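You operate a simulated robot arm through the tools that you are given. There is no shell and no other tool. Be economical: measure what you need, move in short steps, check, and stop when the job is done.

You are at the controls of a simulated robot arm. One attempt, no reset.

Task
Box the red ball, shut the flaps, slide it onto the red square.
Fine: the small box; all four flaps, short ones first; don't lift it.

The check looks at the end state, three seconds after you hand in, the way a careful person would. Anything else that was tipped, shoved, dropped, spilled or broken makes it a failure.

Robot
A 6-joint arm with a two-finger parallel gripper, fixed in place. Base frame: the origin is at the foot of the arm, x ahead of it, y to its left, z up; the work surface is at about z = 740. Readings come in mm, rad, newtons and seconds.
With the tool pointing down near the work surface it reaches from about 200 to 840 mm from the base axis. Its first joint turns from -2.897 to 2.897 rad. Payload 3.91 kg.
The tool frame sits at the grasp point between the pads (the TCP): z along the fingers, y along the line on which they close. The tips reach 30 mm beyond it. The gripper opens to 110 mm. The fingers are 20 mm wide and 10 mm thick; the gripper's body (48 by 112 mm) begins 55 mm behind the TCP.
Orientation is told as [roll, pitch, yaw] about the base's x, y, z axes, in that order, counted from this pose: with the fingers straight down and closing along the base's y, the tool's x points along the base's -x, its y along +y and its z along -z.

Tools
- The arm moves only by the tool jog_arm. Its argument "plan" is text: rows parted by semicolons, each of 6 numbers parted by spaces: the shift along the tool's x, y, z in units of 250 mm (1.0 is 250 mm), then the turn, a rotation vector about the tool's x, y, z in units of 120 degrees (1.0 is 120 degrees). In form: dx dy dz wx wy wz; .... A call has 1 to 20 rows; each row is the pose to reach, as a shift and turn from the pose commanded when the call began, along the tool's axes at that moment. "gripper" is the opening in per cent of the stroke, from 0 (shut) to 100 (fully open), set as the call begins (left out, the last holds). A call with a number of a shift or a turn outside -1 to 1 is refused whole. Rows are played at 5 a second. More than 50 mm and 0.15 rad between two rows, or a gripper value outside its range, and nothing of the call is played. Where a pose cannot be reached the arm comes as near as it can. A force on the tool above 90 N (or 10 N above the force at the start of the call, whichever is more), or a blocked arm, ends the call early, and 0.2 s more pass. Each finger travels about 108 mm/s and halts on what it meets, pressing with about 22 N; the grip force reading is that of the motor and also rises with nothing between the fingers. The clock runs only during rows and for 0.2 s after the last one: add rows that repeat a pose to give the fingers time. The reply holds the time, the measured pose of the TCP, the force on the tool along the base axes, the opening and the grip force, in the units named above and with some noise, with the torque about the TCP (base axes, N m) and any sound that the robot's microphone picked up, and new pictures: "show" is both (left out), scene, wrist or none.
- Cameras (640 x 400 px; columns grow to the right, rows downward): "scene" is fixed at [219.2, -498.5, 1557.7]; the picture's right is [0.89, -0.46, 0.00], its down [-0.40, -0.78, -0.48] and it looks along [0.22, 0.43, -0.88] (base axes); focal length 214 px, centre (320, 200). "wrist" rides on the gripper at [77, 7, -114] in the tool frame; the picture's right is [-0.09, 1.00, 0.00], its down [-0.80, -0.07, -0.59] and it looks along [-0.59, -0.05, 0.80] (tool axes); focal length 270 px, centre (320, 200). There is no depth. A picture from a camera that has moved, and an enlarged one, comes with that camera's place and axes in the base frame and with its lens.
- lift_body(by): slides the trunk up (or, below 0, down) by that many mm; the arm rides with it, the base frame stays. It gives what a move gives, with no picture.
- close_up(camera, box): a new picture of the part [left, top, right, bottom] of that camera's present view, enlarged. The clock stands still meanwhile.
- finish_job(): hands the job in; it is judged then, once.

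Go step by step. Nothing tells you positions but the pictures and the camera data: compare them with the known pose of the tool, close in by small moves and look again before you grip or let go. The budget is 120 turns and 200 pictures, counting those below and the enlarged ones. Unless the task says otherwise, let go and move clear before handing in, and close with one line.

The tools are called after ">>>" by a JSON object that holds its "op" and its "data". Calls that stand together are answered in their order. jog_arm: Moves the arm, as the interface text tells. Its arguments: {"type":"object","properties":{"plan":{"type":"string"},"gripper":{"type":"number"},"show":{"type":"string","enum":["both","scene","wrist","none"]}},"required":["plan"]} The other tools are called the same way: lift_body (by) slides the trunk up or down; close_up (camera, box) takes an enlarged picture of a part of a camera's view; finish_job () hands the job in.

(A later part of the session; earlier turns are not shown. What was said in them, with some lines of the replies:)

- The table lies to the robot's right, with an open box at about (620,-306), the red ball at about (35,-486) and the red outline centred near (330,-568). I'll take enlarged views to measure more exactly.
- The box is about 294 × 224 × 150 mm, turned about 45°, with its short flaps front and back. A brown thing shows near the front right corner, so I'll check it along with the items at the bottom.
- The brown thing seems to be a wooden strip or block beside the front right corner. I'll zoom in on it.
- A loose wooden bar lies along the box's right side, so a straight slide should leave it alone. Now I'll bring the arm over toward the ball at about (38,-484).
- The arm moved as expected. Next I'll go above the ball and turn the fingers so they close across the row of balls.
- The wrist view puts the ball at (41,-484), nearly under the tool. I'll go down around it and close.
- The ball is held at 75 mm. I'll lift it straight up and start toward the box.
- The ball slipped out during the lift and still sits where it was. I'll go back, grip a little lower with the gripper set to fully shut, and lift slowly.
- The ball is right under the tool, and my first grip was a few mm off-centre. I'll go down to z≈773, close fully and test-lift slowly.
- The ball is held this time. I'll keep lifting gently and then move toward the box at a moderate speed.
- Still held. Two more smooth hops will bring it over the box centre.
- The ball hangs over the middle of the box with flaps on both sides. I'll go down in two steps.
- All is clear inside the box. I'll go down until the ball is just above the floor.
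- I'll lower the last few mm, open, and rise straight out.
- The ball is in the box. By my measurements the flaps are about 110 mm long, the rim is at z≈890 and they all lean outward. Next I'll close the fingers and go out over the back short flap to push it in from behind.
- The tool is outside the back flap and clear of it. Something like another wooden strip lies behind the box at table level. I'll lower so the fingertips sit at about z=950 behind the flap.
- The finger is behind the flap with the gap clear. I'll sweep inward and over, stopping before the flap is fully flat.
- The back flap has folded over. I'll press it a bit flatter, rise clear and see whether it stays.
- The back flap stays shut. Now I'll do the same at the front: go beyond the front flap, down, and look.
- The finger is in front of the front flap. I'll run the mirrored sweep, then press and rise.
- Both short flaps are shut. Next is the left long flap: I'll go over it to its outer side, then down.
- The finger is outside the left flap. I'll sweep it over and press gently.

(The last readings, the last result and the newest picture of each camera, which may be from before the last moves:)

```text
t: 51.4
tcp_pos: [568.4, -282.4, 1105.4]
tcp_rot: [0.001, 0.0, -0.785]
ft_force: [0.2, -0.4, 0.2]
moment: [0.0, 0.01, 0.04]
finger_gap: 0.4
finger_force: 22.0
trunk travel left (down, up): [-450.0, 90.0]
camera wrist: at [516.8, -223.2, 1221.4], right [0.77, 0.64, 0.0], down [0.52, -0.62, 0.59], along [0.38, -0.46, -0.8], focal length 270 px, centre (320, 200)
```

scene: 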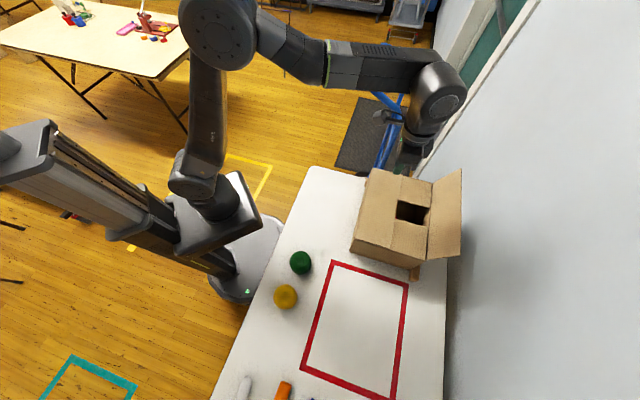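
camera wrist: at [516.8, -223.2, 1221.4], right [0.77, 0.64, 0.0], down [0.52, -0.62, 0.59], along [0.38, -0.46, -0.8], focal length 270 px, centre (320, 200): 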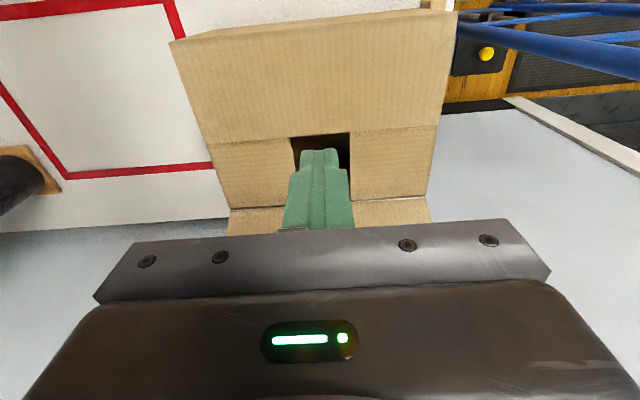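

Three flaps are shut. The box may have shifted slightly toward the bar, so I'll check in close-up.

>>> {"op": "close_up", "data": {"camera": "scene", "box": [310, 130, 470, 280]}}

>>> {"op": "close_up", "data": {"camera": "scene", "box": [390, 255, 438, 285]}}

```text
2.67 times, centred on (390, 205) of scene
camera zoom: at [219.2, -498.5, 1557.7], right [0.89, -0.46, 0.0], down [-0.4, -0.78, -0.48], along [0.22, 0.43, -0.88], focal length 572 px, centre (133, 187)
```

zoom: 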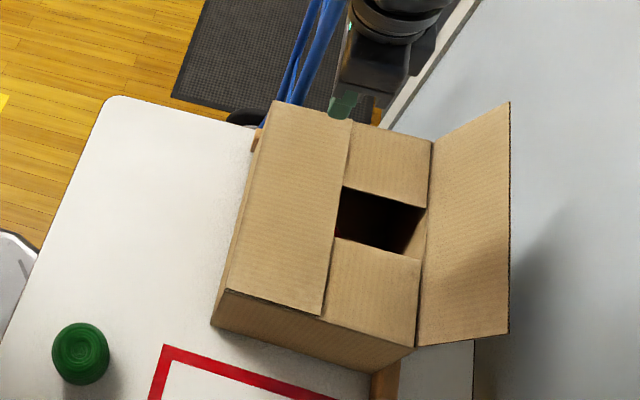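

```text
13.33 times, centred on (414, 270) of scene
camera zoom: at [219.2, -498.5, 1557.7], right [0.89, -0.46, 0.0], down [-0.4, -0.78, -0.48], along [0.22, 0.43, -0.88], focal length 2860 px, centre (-933, -733)
```

zoom: 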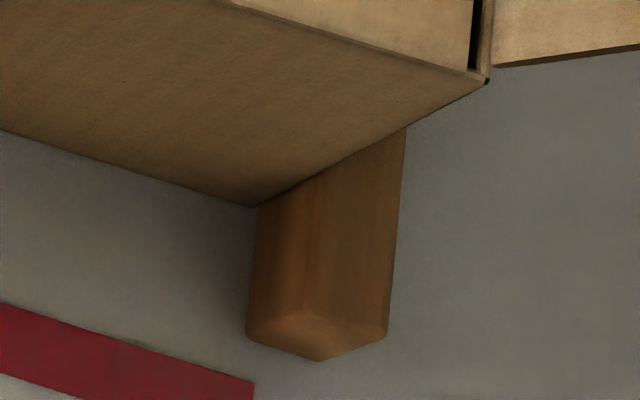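

The bar hasn't moved; the box now rests against it about 10 mm further right. For the right flap the wall is close and reach is long, so I'll tilt the tool with its tips outward and look before engaging.

>>> {"op": "jog_arm", "data": {"plan": "-0.1 -0.025 0 0 -0.023 0;-0.2 -0.05 0 0 -0.047 0;-0.3 -0.075 0 0 -0.07 0;-0.4 -0.1 0 0 -0.094 0;-0.5 -0.125 0 0 -0.117 0;-0.6 -0.15 0 0 -0.14 0;-0.7 -0.175 0 0 -0.164 0;-0.8 -0.2 0 0 -0.1875 0"}}

>>> {"op": "close_up", "data": {"camera": "scene", "box": [310, 90, 500, 280]}}

```text
t: 53.2
tcp_pos: [673.9, -461.5, 1104.9]
tcp_rot: [0.001, -0.393, -0.785]
ft_force: [-0.6, 0.2, -0.5]
moment: [0.0, -0.02, 0.0]
finger_gap: 0.1
finger_force: 21.8
trunk travel left (down, up): [-450.0, 90.0]
camera wrist: at [596.0, -373.9, 1182.1], right [0.76, 0.65, 0.03], down [0.31, -0.41, 0.86], along [0.57, -0.64, -0.52], focal length 270 px, centre (320, 200)
```

scene: 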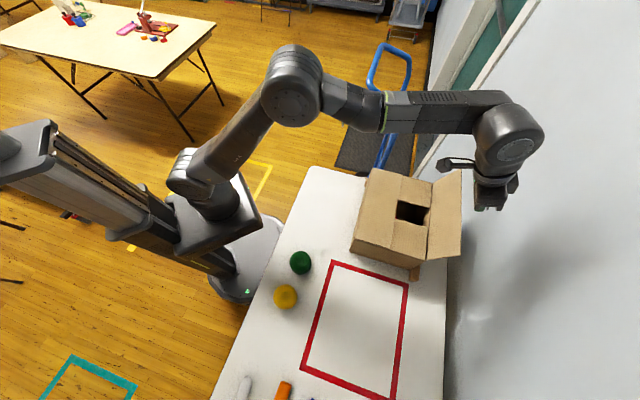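
wrist: 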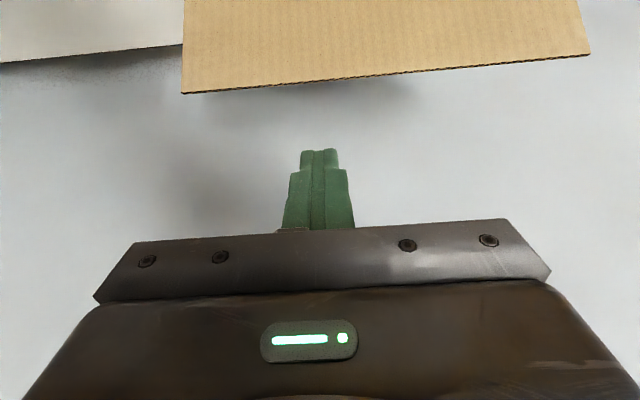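

```text
2.11 times, centred on (405, 185) of scene
camera zoom: at [219.2, -498.5, 1557.7], right [0.89, -0.46, 0.0], down [-0.4, -0.78, -0.48], along [0.22, 0.43, -0.88], focal length 452 px, centre (141, 232)
```

zoom: 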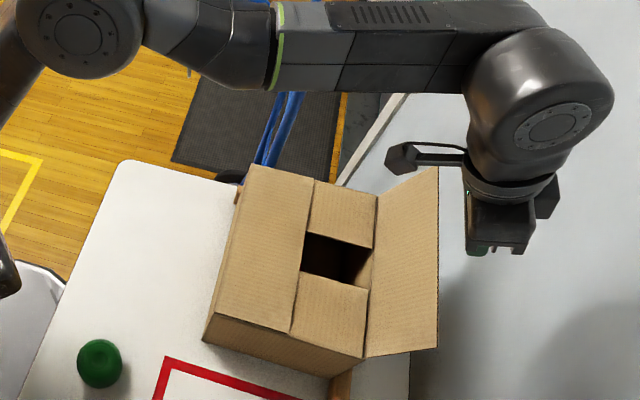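

The arm reaches. The flap's top edge is at m≈159 mm from the box centre line, z≈1003. I'll shift outward 25 mm and lower so the tip dips about 20 mm below that edge on the outside.

>>> {"op": "jog_arm", "data": {"plan": "-0.046 0 0.019 0 0 0;-0.092 0 0.038 0 0 0;-0.056 0 0.125 0 0 0;-0.02 0 0.21 0 0 0;0.016 0 0.3 0 0 0;0.052 0 0.386 0 0 0"}}

>>> {"op": "close_up", "data": {"camera": "scene", "box": [360, 100, 520, 280]}}

```text
t: 54.6
tcp_pos: [691.9, -476.3, 1010.9]
tcp_rot: [0.001, -0.394, -0.782]
ft_force: [-0.6, 1.0, 0.0]
moment: [0.02, 0.0, -0.01]
finger_gap: 0.0
finger_force: 21.8
trunk travel left (down, up): [-450.0, 90.0]
camera wrist: at [613.6, -389.5, 1089.2], right [0.76, 0.65, 0.03], down [0.31, -0.41, 0.86], along [0.57, -0.64, -0.52], focal length 270 px, centre (320, 200)
```

scene: 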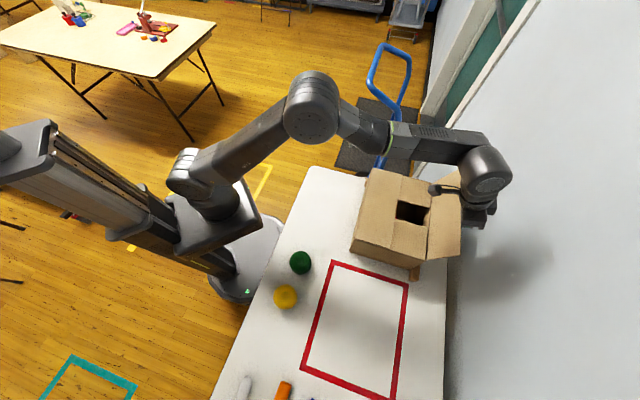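
wrist: 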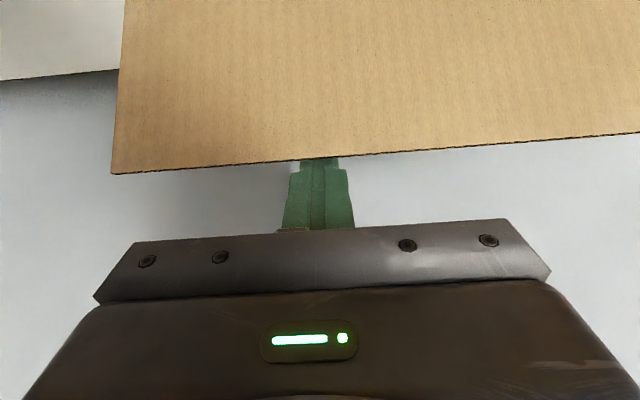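

```text
2.22 times, centred on (440, 190) of scene
camera zoom: at [219.2, -498.5, 1557.7], right [0.89, -0.46, 0.0], down [-0.4, -0.78, -0.48], along [0.22, 0.43, -0.88], focal length 477 px, centre (53, 222)
```

zoom: 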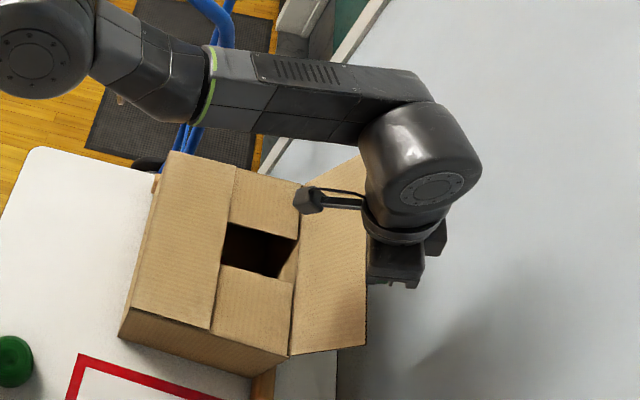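

The tip is just behind the flap's outer edge. I'll dip a little more and sweep inward, then over and down.

>>> {"op": "jog_arm", "data": {"plan": "0.004 0 0.05 0 0 0;0.052 0 0.03 0 0 0;0.1 0 0.011 0 0 0;0.171 0 -0.027 0 0 0;0.244 0 -0.058 0 0 0;0.326 0 -0.07 0 0 0;0.412 0 -0.071 0 0 0;0.494 0 -0.053 0 0 0"}}

>>> {"op": "close_up", "data": {"camera": "scene", "box": [340, 100, 500, 280]}}

```text
t: 56.4
tcp_pos: [606.9, -391.4, 975.8]
tcp_rot: [-0.001, -0.393, -0.784]
ft_force: [0.0, 0.7, -0.1]
moment: [-0.01, -0.02, 0.03]
finger_gap: 0.0
finger_force: 22.5
trunk travel left (down, up): [-450.0, 90.0]
camera wrist: at [529.1, -305.1, 1053.5], right [0.76, 0.65, 0.03], down [0.31, -0.41, 0.86], along [0.57, -0.64, -0.52], focal length 270 px, centre (320, 200)
```

scene: 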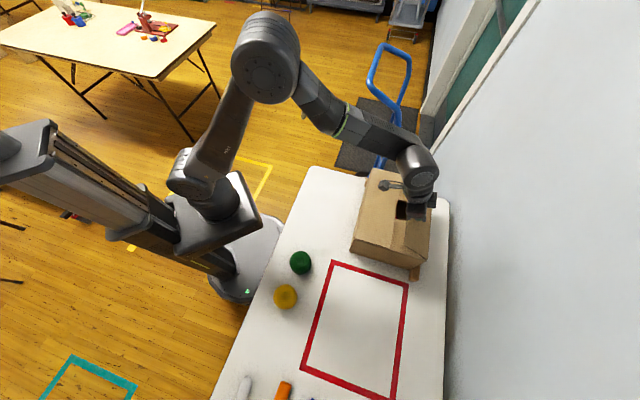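
wrist: 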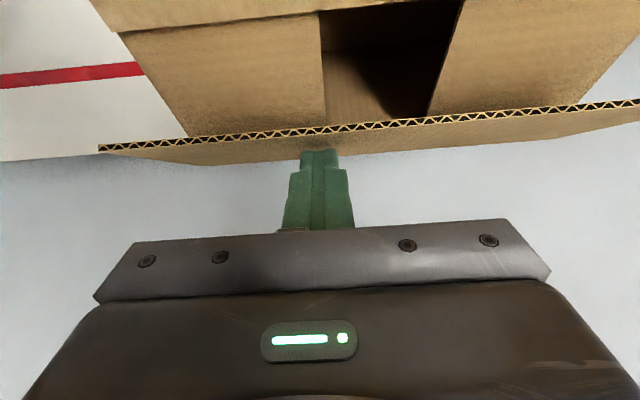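

```text
2.22 times, centred on (420, 190) of scene
camera zoom: at [219.2, -498.5, 1557.7], right [0.89, -0.46, 0.0], down [-0.4, -0.78, -0.48], along [0.22, 0.43, -0.88], focal length 477 px, centre (98, 222)
```

zoom: 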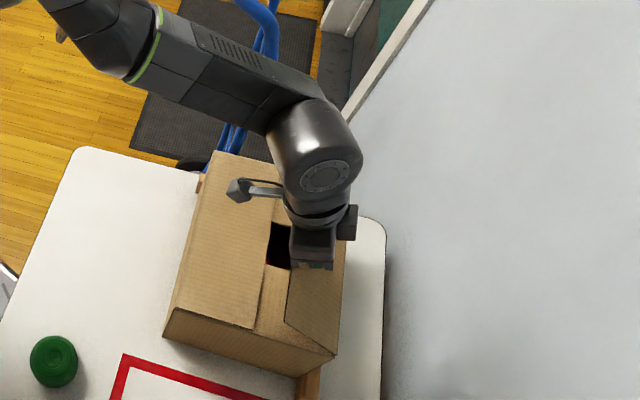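

It's working: the flap has passed vertical and leans inward. I'll finish the sweep, press, and lift away.

>>> {"op": "jog_arm", "data": {"plan": "0.036 0 0.018 0 0 0;0.071 0 0.036 0 0 0;0.127 0 0.077 0 0 0;0.16 0 0.115 0 0 0;0.172 0 0.145 0 0 0;0.172 0 0.145 0 0 0;0.118 0 0.015 0 0 0;0.048 0 -0.155 0 0 0;-0.022 0 -0.325 0 0 0;-0.058 0 -0.409 0 0 0"}}

>>> {"op": "close_up", "data": {"camera": "scene", "box": [340, 130, 500, 290]}}

```text
t: 58.6
tcp_pos: [589.4, -376.9, 1077.9]
tcp_rot: [0.001, -0.392, -0.783]
ft_force: [-0.5, 0.4, 0.0]
moment: [0.0, -0.02, 0.03]
finger_gap: 0.0
finger_force: 22.3
trunk travel left (down, up): [-450.0, 90.0]
camera wrist: at [512.2, -288.6, 1154.9], right [0.76, 0.65, 0.03], down [0.31, -0.41, 0.86], along [0.57, -0.64, -0.52], focal length 270 px, centre (320, 200)
```

scene: 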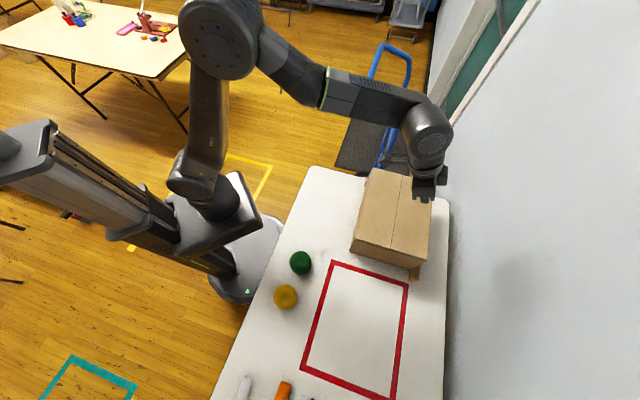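
wrist: 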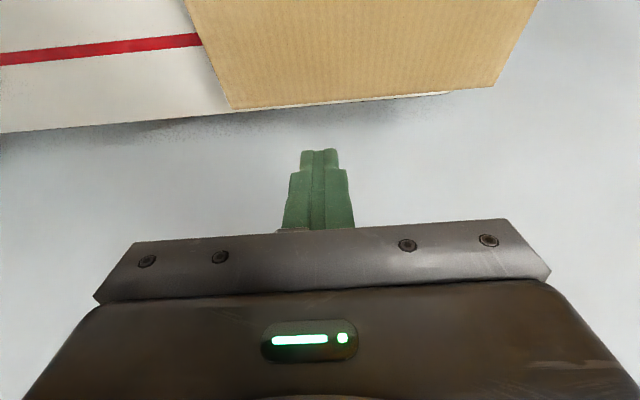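

```text
2.50 times, centred on (420, 210) of scene
camera zoom: at [219.2, -498.5, 1557.7], right [0.89, -0.46, 0.0], down [-0.4, -0.78, -0.48], along [0.22, 0.43, -0.88], focal length 536 px, centre (70, 175)
```

zoom: 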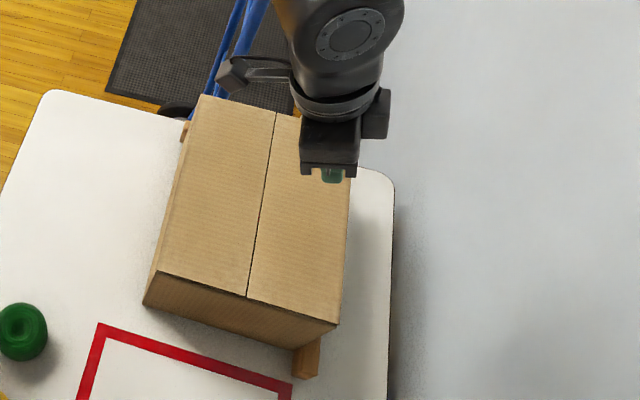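

All four flaps are shut, long ones on top. The box centre is about (605,-327) and the red rectangle's centre about (326,-568), which means roughly 368 mm forward and 26 mm left. I'll first nudge the box left, off the bar, with the open fingers on its right wall above the bar.

>>> {"op": "jog_arm", "data": {"plan": "-0.054 0.024 0.022 0 0.023 0;-0.108 0.047 0.045 0 0.047 0;-0.162 0.07 0.067 0 0.07 0;-0.216 0.094 0.09 0 0.094 0;-0.27 0.118 0.112 0 0.117 0;-0.324 0.141 0.134 0 0.14 0;-0.378 0.165 0.157 0 0.164 0;-0.432 0.188 0.179 0 0.1875 0", "gripper": 100}}

```text
t: 60.4
tcp_pos: [691.2, -417.6, 1074.8]
tcp_rot: [0.001, -0.026, -0.786]
ft_force: [1.0, -0.8, -0.7]
moment: [-0.01, 0.02, 0.0]
finger_gap: 110.0
finger_force: 0.0
out of reach, approached as far as the arm can: row 8
trunk travel left (down, up): [-450.0, 90.0]
camera wrist: at [638.6, -355.1, 1189.0], right [0.77, 0.64, 0.0], down [0.51, -0.61, 0.61], along [0.4, -0.47, -0.79], focal length 270 px, centre (320, 200)
```

scene: 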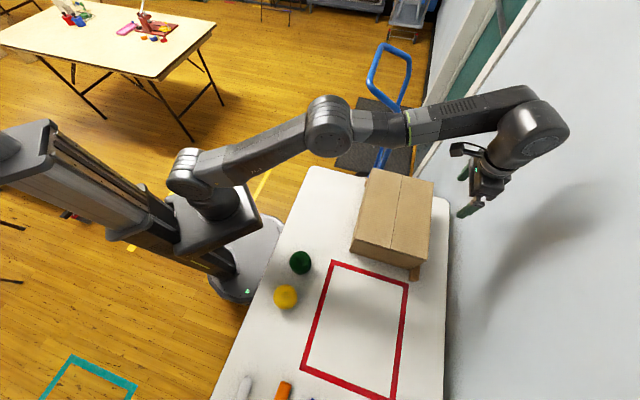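
wrist: 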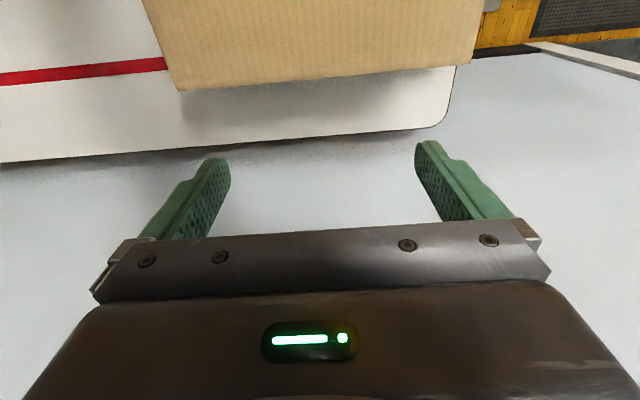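

The reach limit cut in at this height, so I'll go lower first, staying above the box top, and then move outward.

>>> {"op": "jog_arm", "data": {"plan": "0.003 0 0.11 0 0.003 0;0.006 0 0.22 0 0.006 0;0.009 0 0.33 0 0.009 0;0.012 0 0.45 0 0.0124 0;-0.04 0 0.45 0 0.0124 0;-0.09 0 0.45 0 0.0124 0", "show": "wrist"}}

```text
t: 61.8
tcp_pos: [704.9, -430.6, 960.2]
tcp_rot: [0.0, 0.024, -0.784]
ft_force: [0.1, -0.3, -0.2]
moment: [0.01, -0.01, 0.01]
finger_gap: 109.9
finger_force: 0.0
out of reach, approached as far as the arm can: row 6
trunk travel left (down, up): [-450.0, 90.0]
camera wrist: at [655.7, -373.3, 1078.2], right [0.77, 0.64, 0.0], down [0.53, -0.63, 0.57], along [0.37, -0.44, -0.82], focal length 270 px, centre (320, 200)
```

wrist: 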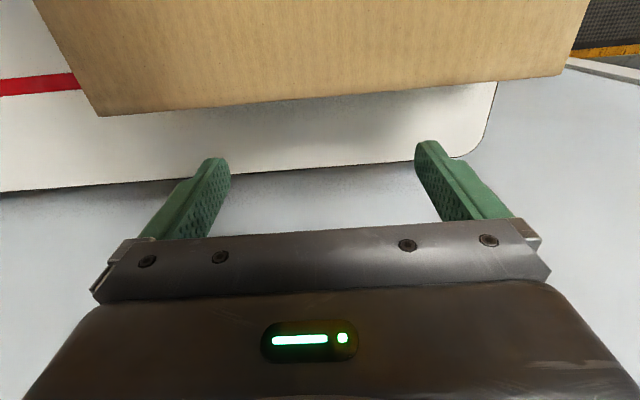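

The fingers hang about 20 mm outside the right wall. I'll lower to z≈848, with tips above the bar.

>>> {"op": "jog_arm", "data": {"plan": "0 0 0.11 0 -0.003 0;0 0 0.22 0 -0.006 0;0 0 0.33 0 -0.009 0;0 0 0.448 0 -0.0115 0"}}

>>> {"op": "close_up", "data": {"camera": "scene", "box": [340, 130, 500, 290]}}

```text
t: 62.8
tcp_pos: [701.2, -429.5, 848.3]
tcp_rot: [0.0, 0.002, -0.786]
ft_force: [-0.2, -0.4, 0.5]
moment: [0.02, 0.01, -0.01]
finger_gap: 110.2
finger_force: 0.0
trunk travel left (down, up): [-450.0, 90.0]
camera wrist: at [650.7, -368.8, 964.9], right [0.77, 0.64, 0.0], down [0.52, -0.62, 0.59], along [0.38, -0.45, -0.81], focal length 270 px, centre (320, 200)
```

scene: 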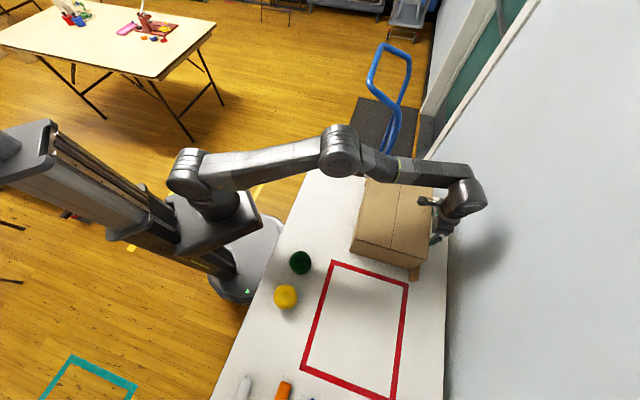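
wrist: 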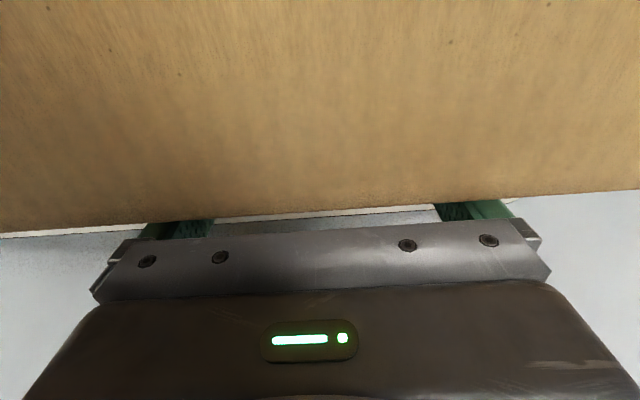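

```text
2.50 times, centred on (420, 210) of scene
camera zoom: at [219.2, -498.5, 1557.7], right [0.89, -0.46, 0.0], down [-0.4, -0.78, -0.48], along [0.22, 0.43, -0.88], focal length 536 px, centre (70, 175)
```

zoom: 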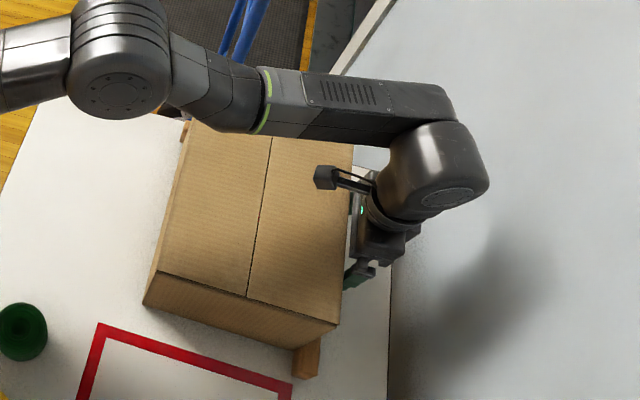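

The fingers are beside the right wall and above the bar. I'll push left slowly by about 26 mm once contact is made.

>>> {"op": "jog_arm", "data": {"plan": "0.025 0 0 0 0 0;0.05 0 0 0 0 0;0.075 0 0 0 0 0;0.095 0 0 0 0 0;0.115 0 0 0 0 0;0.135 0 0 0 0 0;0.155 0 0 0 0 0;0.17 0 0 0 0 0;0.178 0 0 0 0 0;0.178 0 0 0 0 0", "show": "wrist"}}

>>> {"op": "close_up", "data": {"camera": "scene", "box": [340, 130, 500, 290]}}

```text
t: 65.0
tcp_pos: [670.2, -397.1, 850.1]
tcp_rot: [0.0, 0.003, -0.784]
ft_force: [1.5, -1.3, 1.2]
moment: [0.06, 0.02, 0.0]
finger_gap: 109.9
finger_force: 0.2
trunk travel left (down, up): [-450.0, 90.0]
camera wrist: at [618.7, -337.9, 965.0], right [0.77, 0.64, 0.0], down [0.52, -0.62, 0.59], along [0.38, -0.45, -0.81], focal length 270 px, centre (320, 200)
```

wrist: 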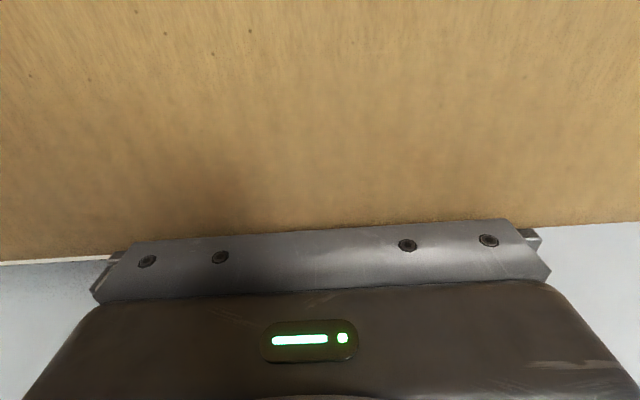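

```text
2.50 times, centred on (420, 210) of scene
camera zoom: at [219.2, -498.5, 1557.7], right [0.89, -0.46, 0.0], down [-0.4, -0.78, -0.48], along [0.22, 0.43, -0.88], focal length 536 px, centre (70, 175)
```

zoom: 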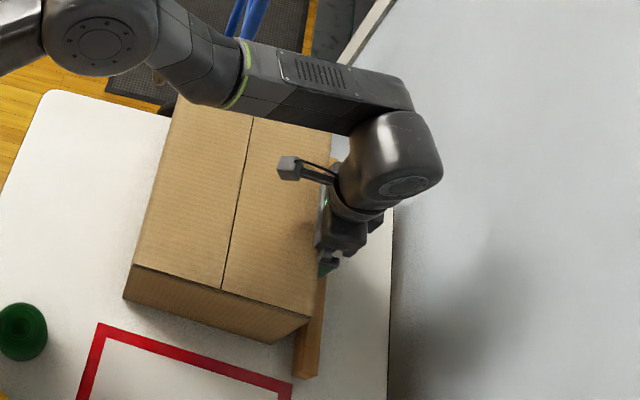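

The box moved about 30 mm left, clear of the bar and in line with the rectangle; the bar didn't move. Now I'll back off, rise, and go behind the box with the fingers turned across it.

>>> {"op": "jog_arm", "data": {"plan": "-0.05 0 0 0 0 0;-0.08 0 0 0 0 0;-0.08 0 -0.15 0 0 0;-0.08 0 -0.3 0 0 0;-0.08 0 -0.45 0 0 0;-0.08 0 -0.6 0 0 0", "show": "none"}}

>>> {"op": "jog_arm", "data": {"plan": "0.05 0.065 0 0 0 -0.0625;0.1 0.13 0 0 0 -0.125;0.15 0.197 0 0 0 -0.1875;0.2 0.262 0 0 0 -0.25;0.25 0.327 0 0 0 -0.3125;0.3 0.393 0 0 0 -0.375;0.35 0.458 0 0 0 -0.4375;0.4 0.524 0 0 0 -0.5;0.45 0.59 0 0 0 -0.5625;0.5 0.655 0 0 0 -0.625;0.55 0.72 0 0 0 -0.6875;0.594 0.786 0 0 0 -0.75"}}

```text
t: 66.4
tcp_pos: [685.0, -410.6, 1000.0]
tcp_rot: [0.0, 0.003, -0.785]
ft_force: [0.8, 0.2, 0.0]
moment: [-0.02, 0.01, 0.0]
finger_gap: 109.9
finger_force: 0.1
trunk travel left (down, up): [-450.0, 90.0]
```

```text
t: 69.0
tcp_pos: [716.7, -166.9, 998.4]
tcp_rot: [0.002, 0.001, 0.789]
ft_force: [-0.1, 0.3, -0.6]
moment: [0.03, 0.01, 0.01]
finger_gap: 109.9
finger_force: 0.0
trunk travel left (down, up): [-450.0, 90.0]
camera wrist: at [657.5, -215.4, 1113.9], right [-0.64, 0.76, 0.0], down [0.62, 0.52, 0.59], along [0.45, 0.38, -0.8], focal length 270 px, centre (320, 200)
```

scene: 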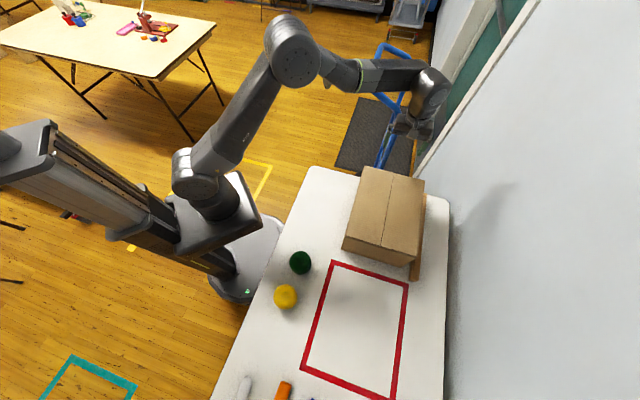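
wrist: 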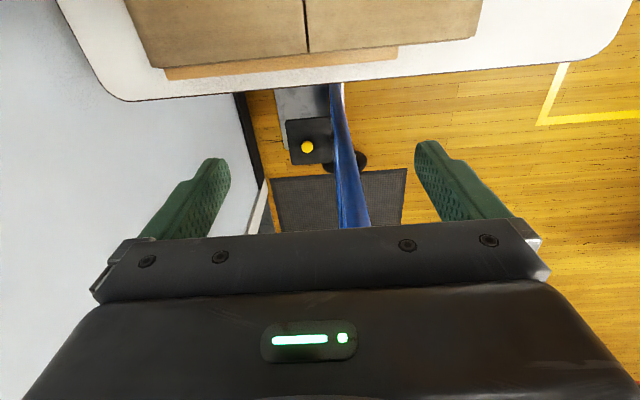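

The box is squarely aligned at 45° and the tool is centred behind it. I'll lower and start pushing forward slowly.

>>> {"op": "jog_arm", "data": {"plan": "0 0 0.15 0 0 0;0 0 0.3 0 0 0;0 0 0.45 0 0 0;0 0 0.6 0 0 0;0.08 0 0.6 0 0 0;0.13 0 0.6 0 0 0;0.17 0 0.6 0 0 0;0.21 0 0.6 0 0 0;0.26 0 0.6 0 0 0;0.31 0 0.6 0 0 0;0.36 0 0.6 0 0 0;0.41 0 0.6 0 0 0;0.46 0 0.6 0 0 0;0.5 0 0.6 0 0 0"}}

```text
t: 72.0
tcp_pos: [628.2, -255.8, 848.3]
tcp_rot: [0.003, -0.001, 0.785]
ft_force: [0.8, 0.9, -0.7]
moment: [-0.01, 0.0, -0.01]
finger_gap: 110.1
finger_force: 0.1
trunk travel left (down, up): [-450.0, 90.0]
camera wrist: at [568.6, -305.6, 964.9], right [-0.64, 0.77, 0.0], down [0.62, 0.52, 0.59], along [0.45, 0.38, -0.8], focal length 270 px, centre (320, 200)
```

scene: 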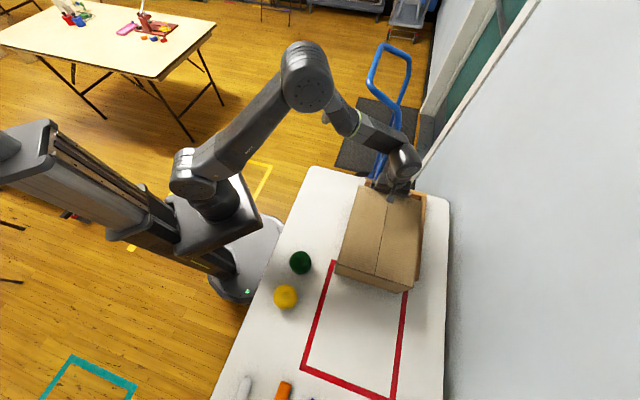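
wrist: 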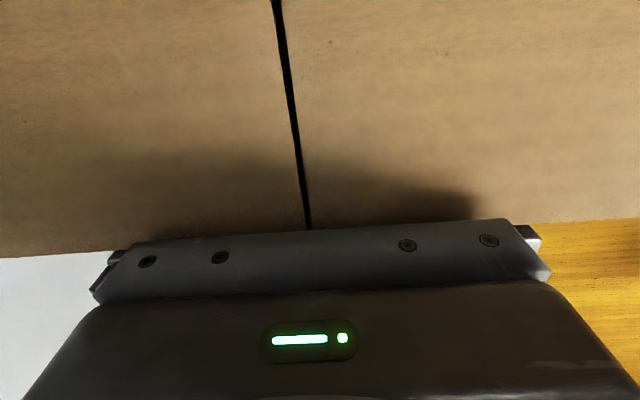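

The box slides straight. I'll continue 200 mm and check.

>>> {"op": "jog_arm", "data": {"plan": "0.03 0 0 0 0 0;0.08 0 0 0 0 0;0.13 0 0 0 0 0;0.18 0 0 0 0 0;0.23 0 0 0 0 0;0.28 0 0 0 0 0;0.33 0 0 0 0 0;0.38 0 0 0 0 0;0.43 0 0 0 0 0;0.48 0 0 0 0 0;0.53 0 0 0 0 0;0.58 0 0 0 0 0;0.63 0 0 0 0 0;0.68 0 0 0 0 0;0.73 0 0 0 0 0;0.77 0 0 0 0 0;0.8 0 0 0 0 0", "show": "none"}}

>>> {"op": "close_up", "data": {"camera": "scene", "box": [240, 180, 460, 400]}}

```text
t: 75.6
tcp_pos: [486.6, -398.2, 849.5]
tcp_rot: [0.0, 0.0, 0.787]
ft_force: [-0.5, 0.4, -0.3]
moment: [0.0, 0.01, -0.01]
finger_gap: 109.9
finger_force: 0.0
trunk travel left (down, up): [-450.0, 90.0]
```

```text
1.82 times, centred on (350, 290) of scene
camera zoom: at [219.2, -498.5, 1557.7], right [0.89, -0.46, 0.0], down [-0.4, -0.78, -0.48], along [0.22, 0.43, -0.88], focal length 390 px, centre (266, 36)
```

zoom: 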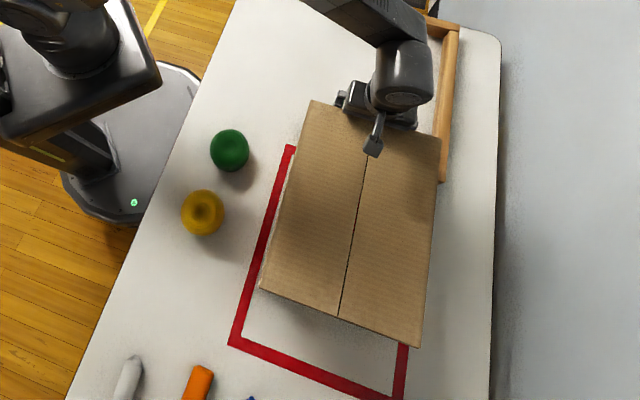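

About 76 mm of travel remains and the lateral error is about 5 mm. I'll push the rest slowly.

>>> {"op": "jog_arm", "data": {"plan": "0.03 0 0 0 0 0;0.07 0 0 0 0 0;0.11 0 0 0 0 0;0.15 0 0 0 0 0;0.19 0 0 0 0 0;0.23 0 0 0 0 0;0.26 0 0 0 0 0;0.285 0 0 0 0 0;0.3 0 0 0 0 0", "show": "none"}}

>>> {"op": "close_up", "data": {"camera": "scene", "box": [240, 200, 440, 400]}}

```text
t: 77.6
tcp_pos: [434.2, -450.1, 847.6]
tcp_rot: [0.001, -0.002, 0.787]
ft_force: [0.7, 1.2, 0.7]
moment: [0.02, 0.0, -0.03]
finger_gap: 110.1
finger_force: 0.1
trunk travel left (down, up): [-450.0, 90.0]
```

```text
2.00 times, centred on (340, 300) of scene
camera zoom: at [219.2, -498.5, 1557.7], right [0.89, -0.46, 0.0], down [-0.4, -0.78, -0.48], along [0.22, 0.43, -0.88], focal length 429 px, centre (280, 0)
```

zoom: 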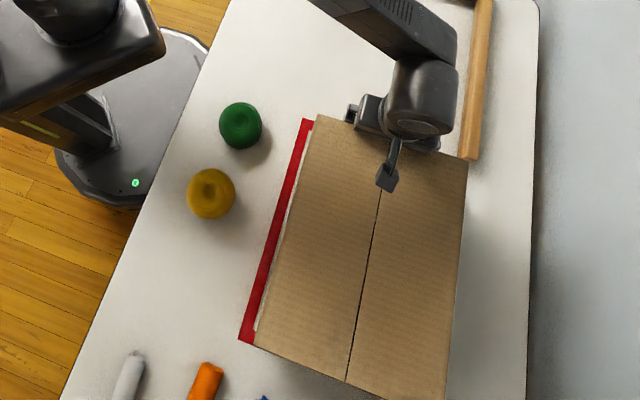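

It should be within a few mm. I'll back off, rise and view the rectangle's margins.

>>> {"op": "jog_arm", "data": {"plan": "-0.06 0 0 0 0 0;-0.16 0 0 0 0 0;-0.16 0 -0.15 0 0 0;-0.16 0 -0.32 0 0 0;-0.16 0 -0.49 0 0 0;-0.16 0 -0.66 0 0 0;-0.16 0 -0.83 0 0 0;-0.16 0 -1 0 0 0"}}

>>> {"op": "close_up", "data": {"camera": "scene", "box": [270, 240, 430, 400]}}

```text
t: 79.4
tcp_pos: [464.6, -423.5, 1099.7]
tcp_rot: [0.002, -0.001, 0.787]
ft_force: [-0.3, -0.1, 0.4]
moment: [0.02, 0.0, 0.01]
finger_gap: 109.7
finger_force: 0.0
trunk travel left (down, up): [-450.0, 90.0]
camera wrist: at [403.5, -471.6, 1215.5], right [-0.64, 0.77, 0.0], down [0.62, 0.52, 0.59], along [0.45, 0.38, -0.8], focal length 270 px, centre (320, 200)
```

scene: 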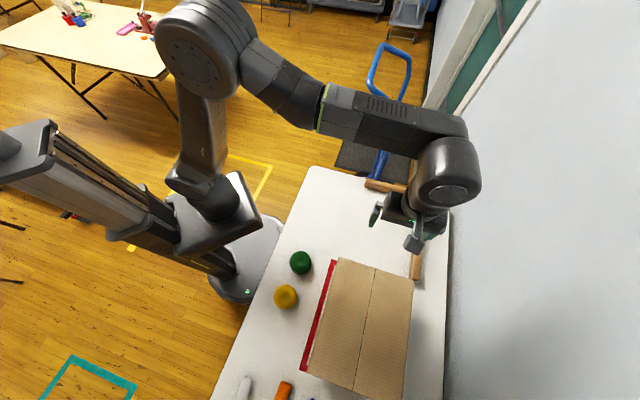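
wrist: 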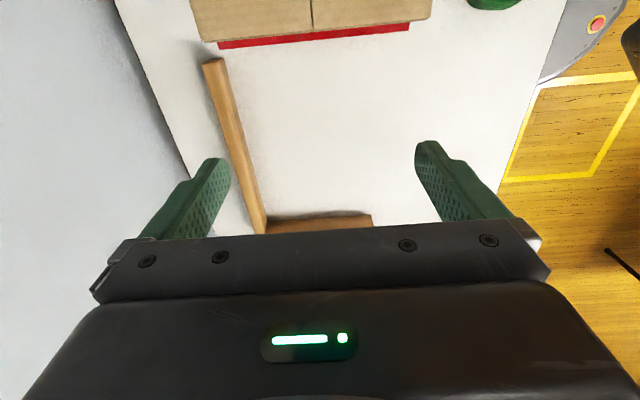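

```text
2.50 times, centred on (350, 320) of scene
camera zoom: at [219.2, -498.5, 1557.7], right [0.89, -0.46, 0.0], down [-0.4, -0.78, -0.48], along [0.22, 0.43, -0.88], focal length 536 px, centre (245, -100)
```

zoom: 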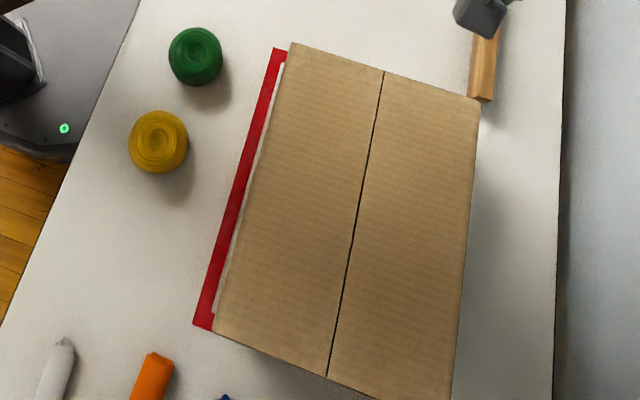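

By measurement the box centre is (323,-564) against a target of (326,-568). I'll fly the wrist camera past the front to confirm the margins there.

>>> {"op": "jog_arm", "data": {"plan": "0.12 0 0 0 0 0;0.28 0 0 0 0 0;0.44 0 0 0 0 0;0.6 0 0 0 0 0;0.76 0 0 0 0 0;0.9 0 0 0 0 0;1 0 0 0 0 0", "show": "wrist"}}

```text
t: 81.0
tcp_pos: [285.7, -598.7, 1098.7]
tcp_rot: [0.002, 0.0, 0.788]
ft_force: [0.5, -0.5, 0.9]
moment: [-0.01, -0.01, 0.0]
finger_gap: 109.8
finger_force: 0.1
trunk travel left (down, up): [-450.0, 90.0]
camera wrist: at [225.9, -647.8, 1213.8], right [-0.64, 0.77, 0.0], down [0.62, 0.52, 0.59], along [0.45, 0.38, -0.8], focal length 270 px, centre (320, 200)
```

wrist: 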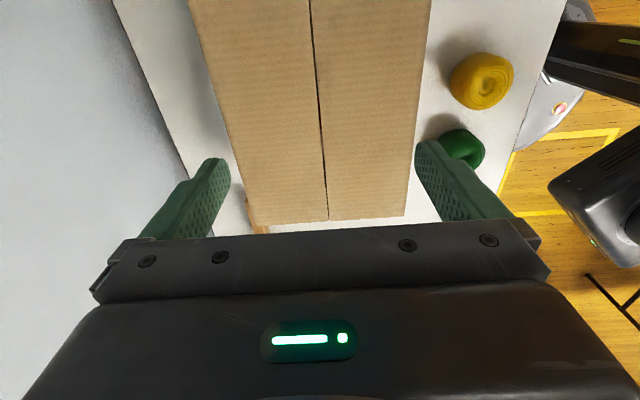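

The lines are hidden under the perspective, so I'll move a bit further forward and to the right.

>>> {"op": "jog_arm", "data": {"plan": "0.12 -0.07 0 0 0 0;0.27 -0.14 0 0 0 0;0.42 -0.2 0 0 0 0;0.56 -0.27 0 0 0 0;0.7 -0.34 0 0 0 0", "show": "both"}}

```text
t: 82.2
tcp_pos: [235.8, -724.3, 1093.4]
tcp_rot: [0.0, 0.0, 0.785]
ft_force: [-0.5, -0.4, -0.2]
moment: [0.0, 0.02, -0.01]
finger_gap: 110.1
finger_force: 0.1
out of reach, approached as far as the arm can: row 4, 5
trunk travel left (down, up): [-450.0, 90.0]
camera wrist: at [175.2, -773.6, 1209.9], right [-0.64, 0.77, 0.0], down [0.62, 0.52, 0.59], along [0.45, 0.38, -0.8], focal length 270 px, centre (320, 200)
```

scene: 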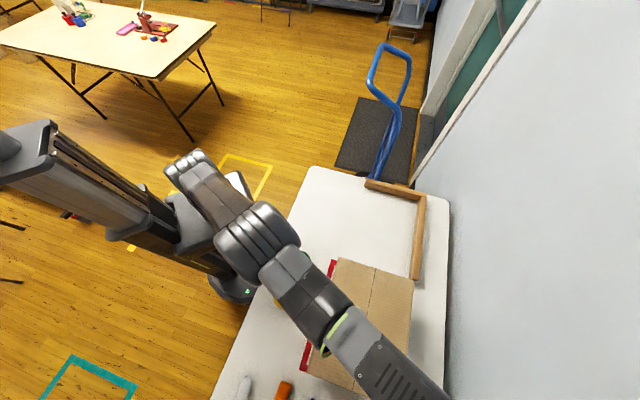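
wrist: 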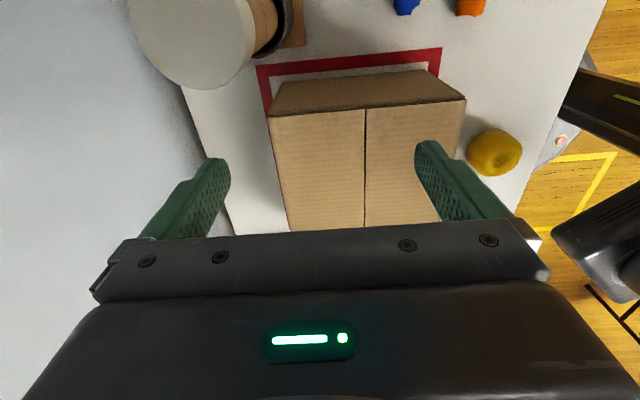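

The box sits inside the front line. I'll take one close-up to confirm, then retreat from the tall roll nearby.

>>> {"op": "close_up", "data": {"camera": "wrist", "box": [230, 20, 490, 180]}}

>>> {"op": "jog_arm", "data": {"plan": "-0.1 0.05 0 0 0 0;-0.25 0.1 -0.05 0 0 0;-0.4 0.15 -0.1 0 0 0;-0.55 0.2 -0.15 0 0 0;-0.7 0.25 -0.2 0 0 0;-0.85 0.3 -0.2 0 0 0;-1 0.34 -0.2 0 0 0", "show": "none"}}

```text
2.46 times, centred on (360, 100) of wrist
camera zoom: at [175.2, -773.6, 1209.9], right [-0.64, 0.77, 0.0], down [0.62, 0.52, 0.59], along [0.45, 0.38, -0.8], focal length 665 px, centre (222, 446)
```

zoom: 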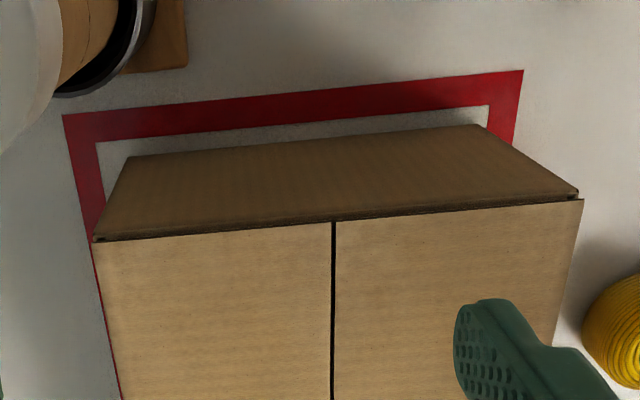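

```text
t: 83.8
tcp_pos: [351.3, -484.7, 1141.2]
tcp_rot: [0.003, 0.0, 0.784]
ft_force: [-0.8, -0.6, 1.0]
moment: [0.0, 0.0, -0.01]
finger_gap: 110.0
finger_force: 0.1
trunk travel left (down, up): [-450.0, 90.0]
```

The box sits inside the red outline on all sides with its flaps flat, the bars and other balls are where they were, and the arm is well clear. I'm handing in.

>>> {"op": "finish_job", "data": {}}

```text
The job is handed in.
```

The red ball is in the small box and all four flaps are shut, short ones first. I slid the box onto the red square without lifting it.
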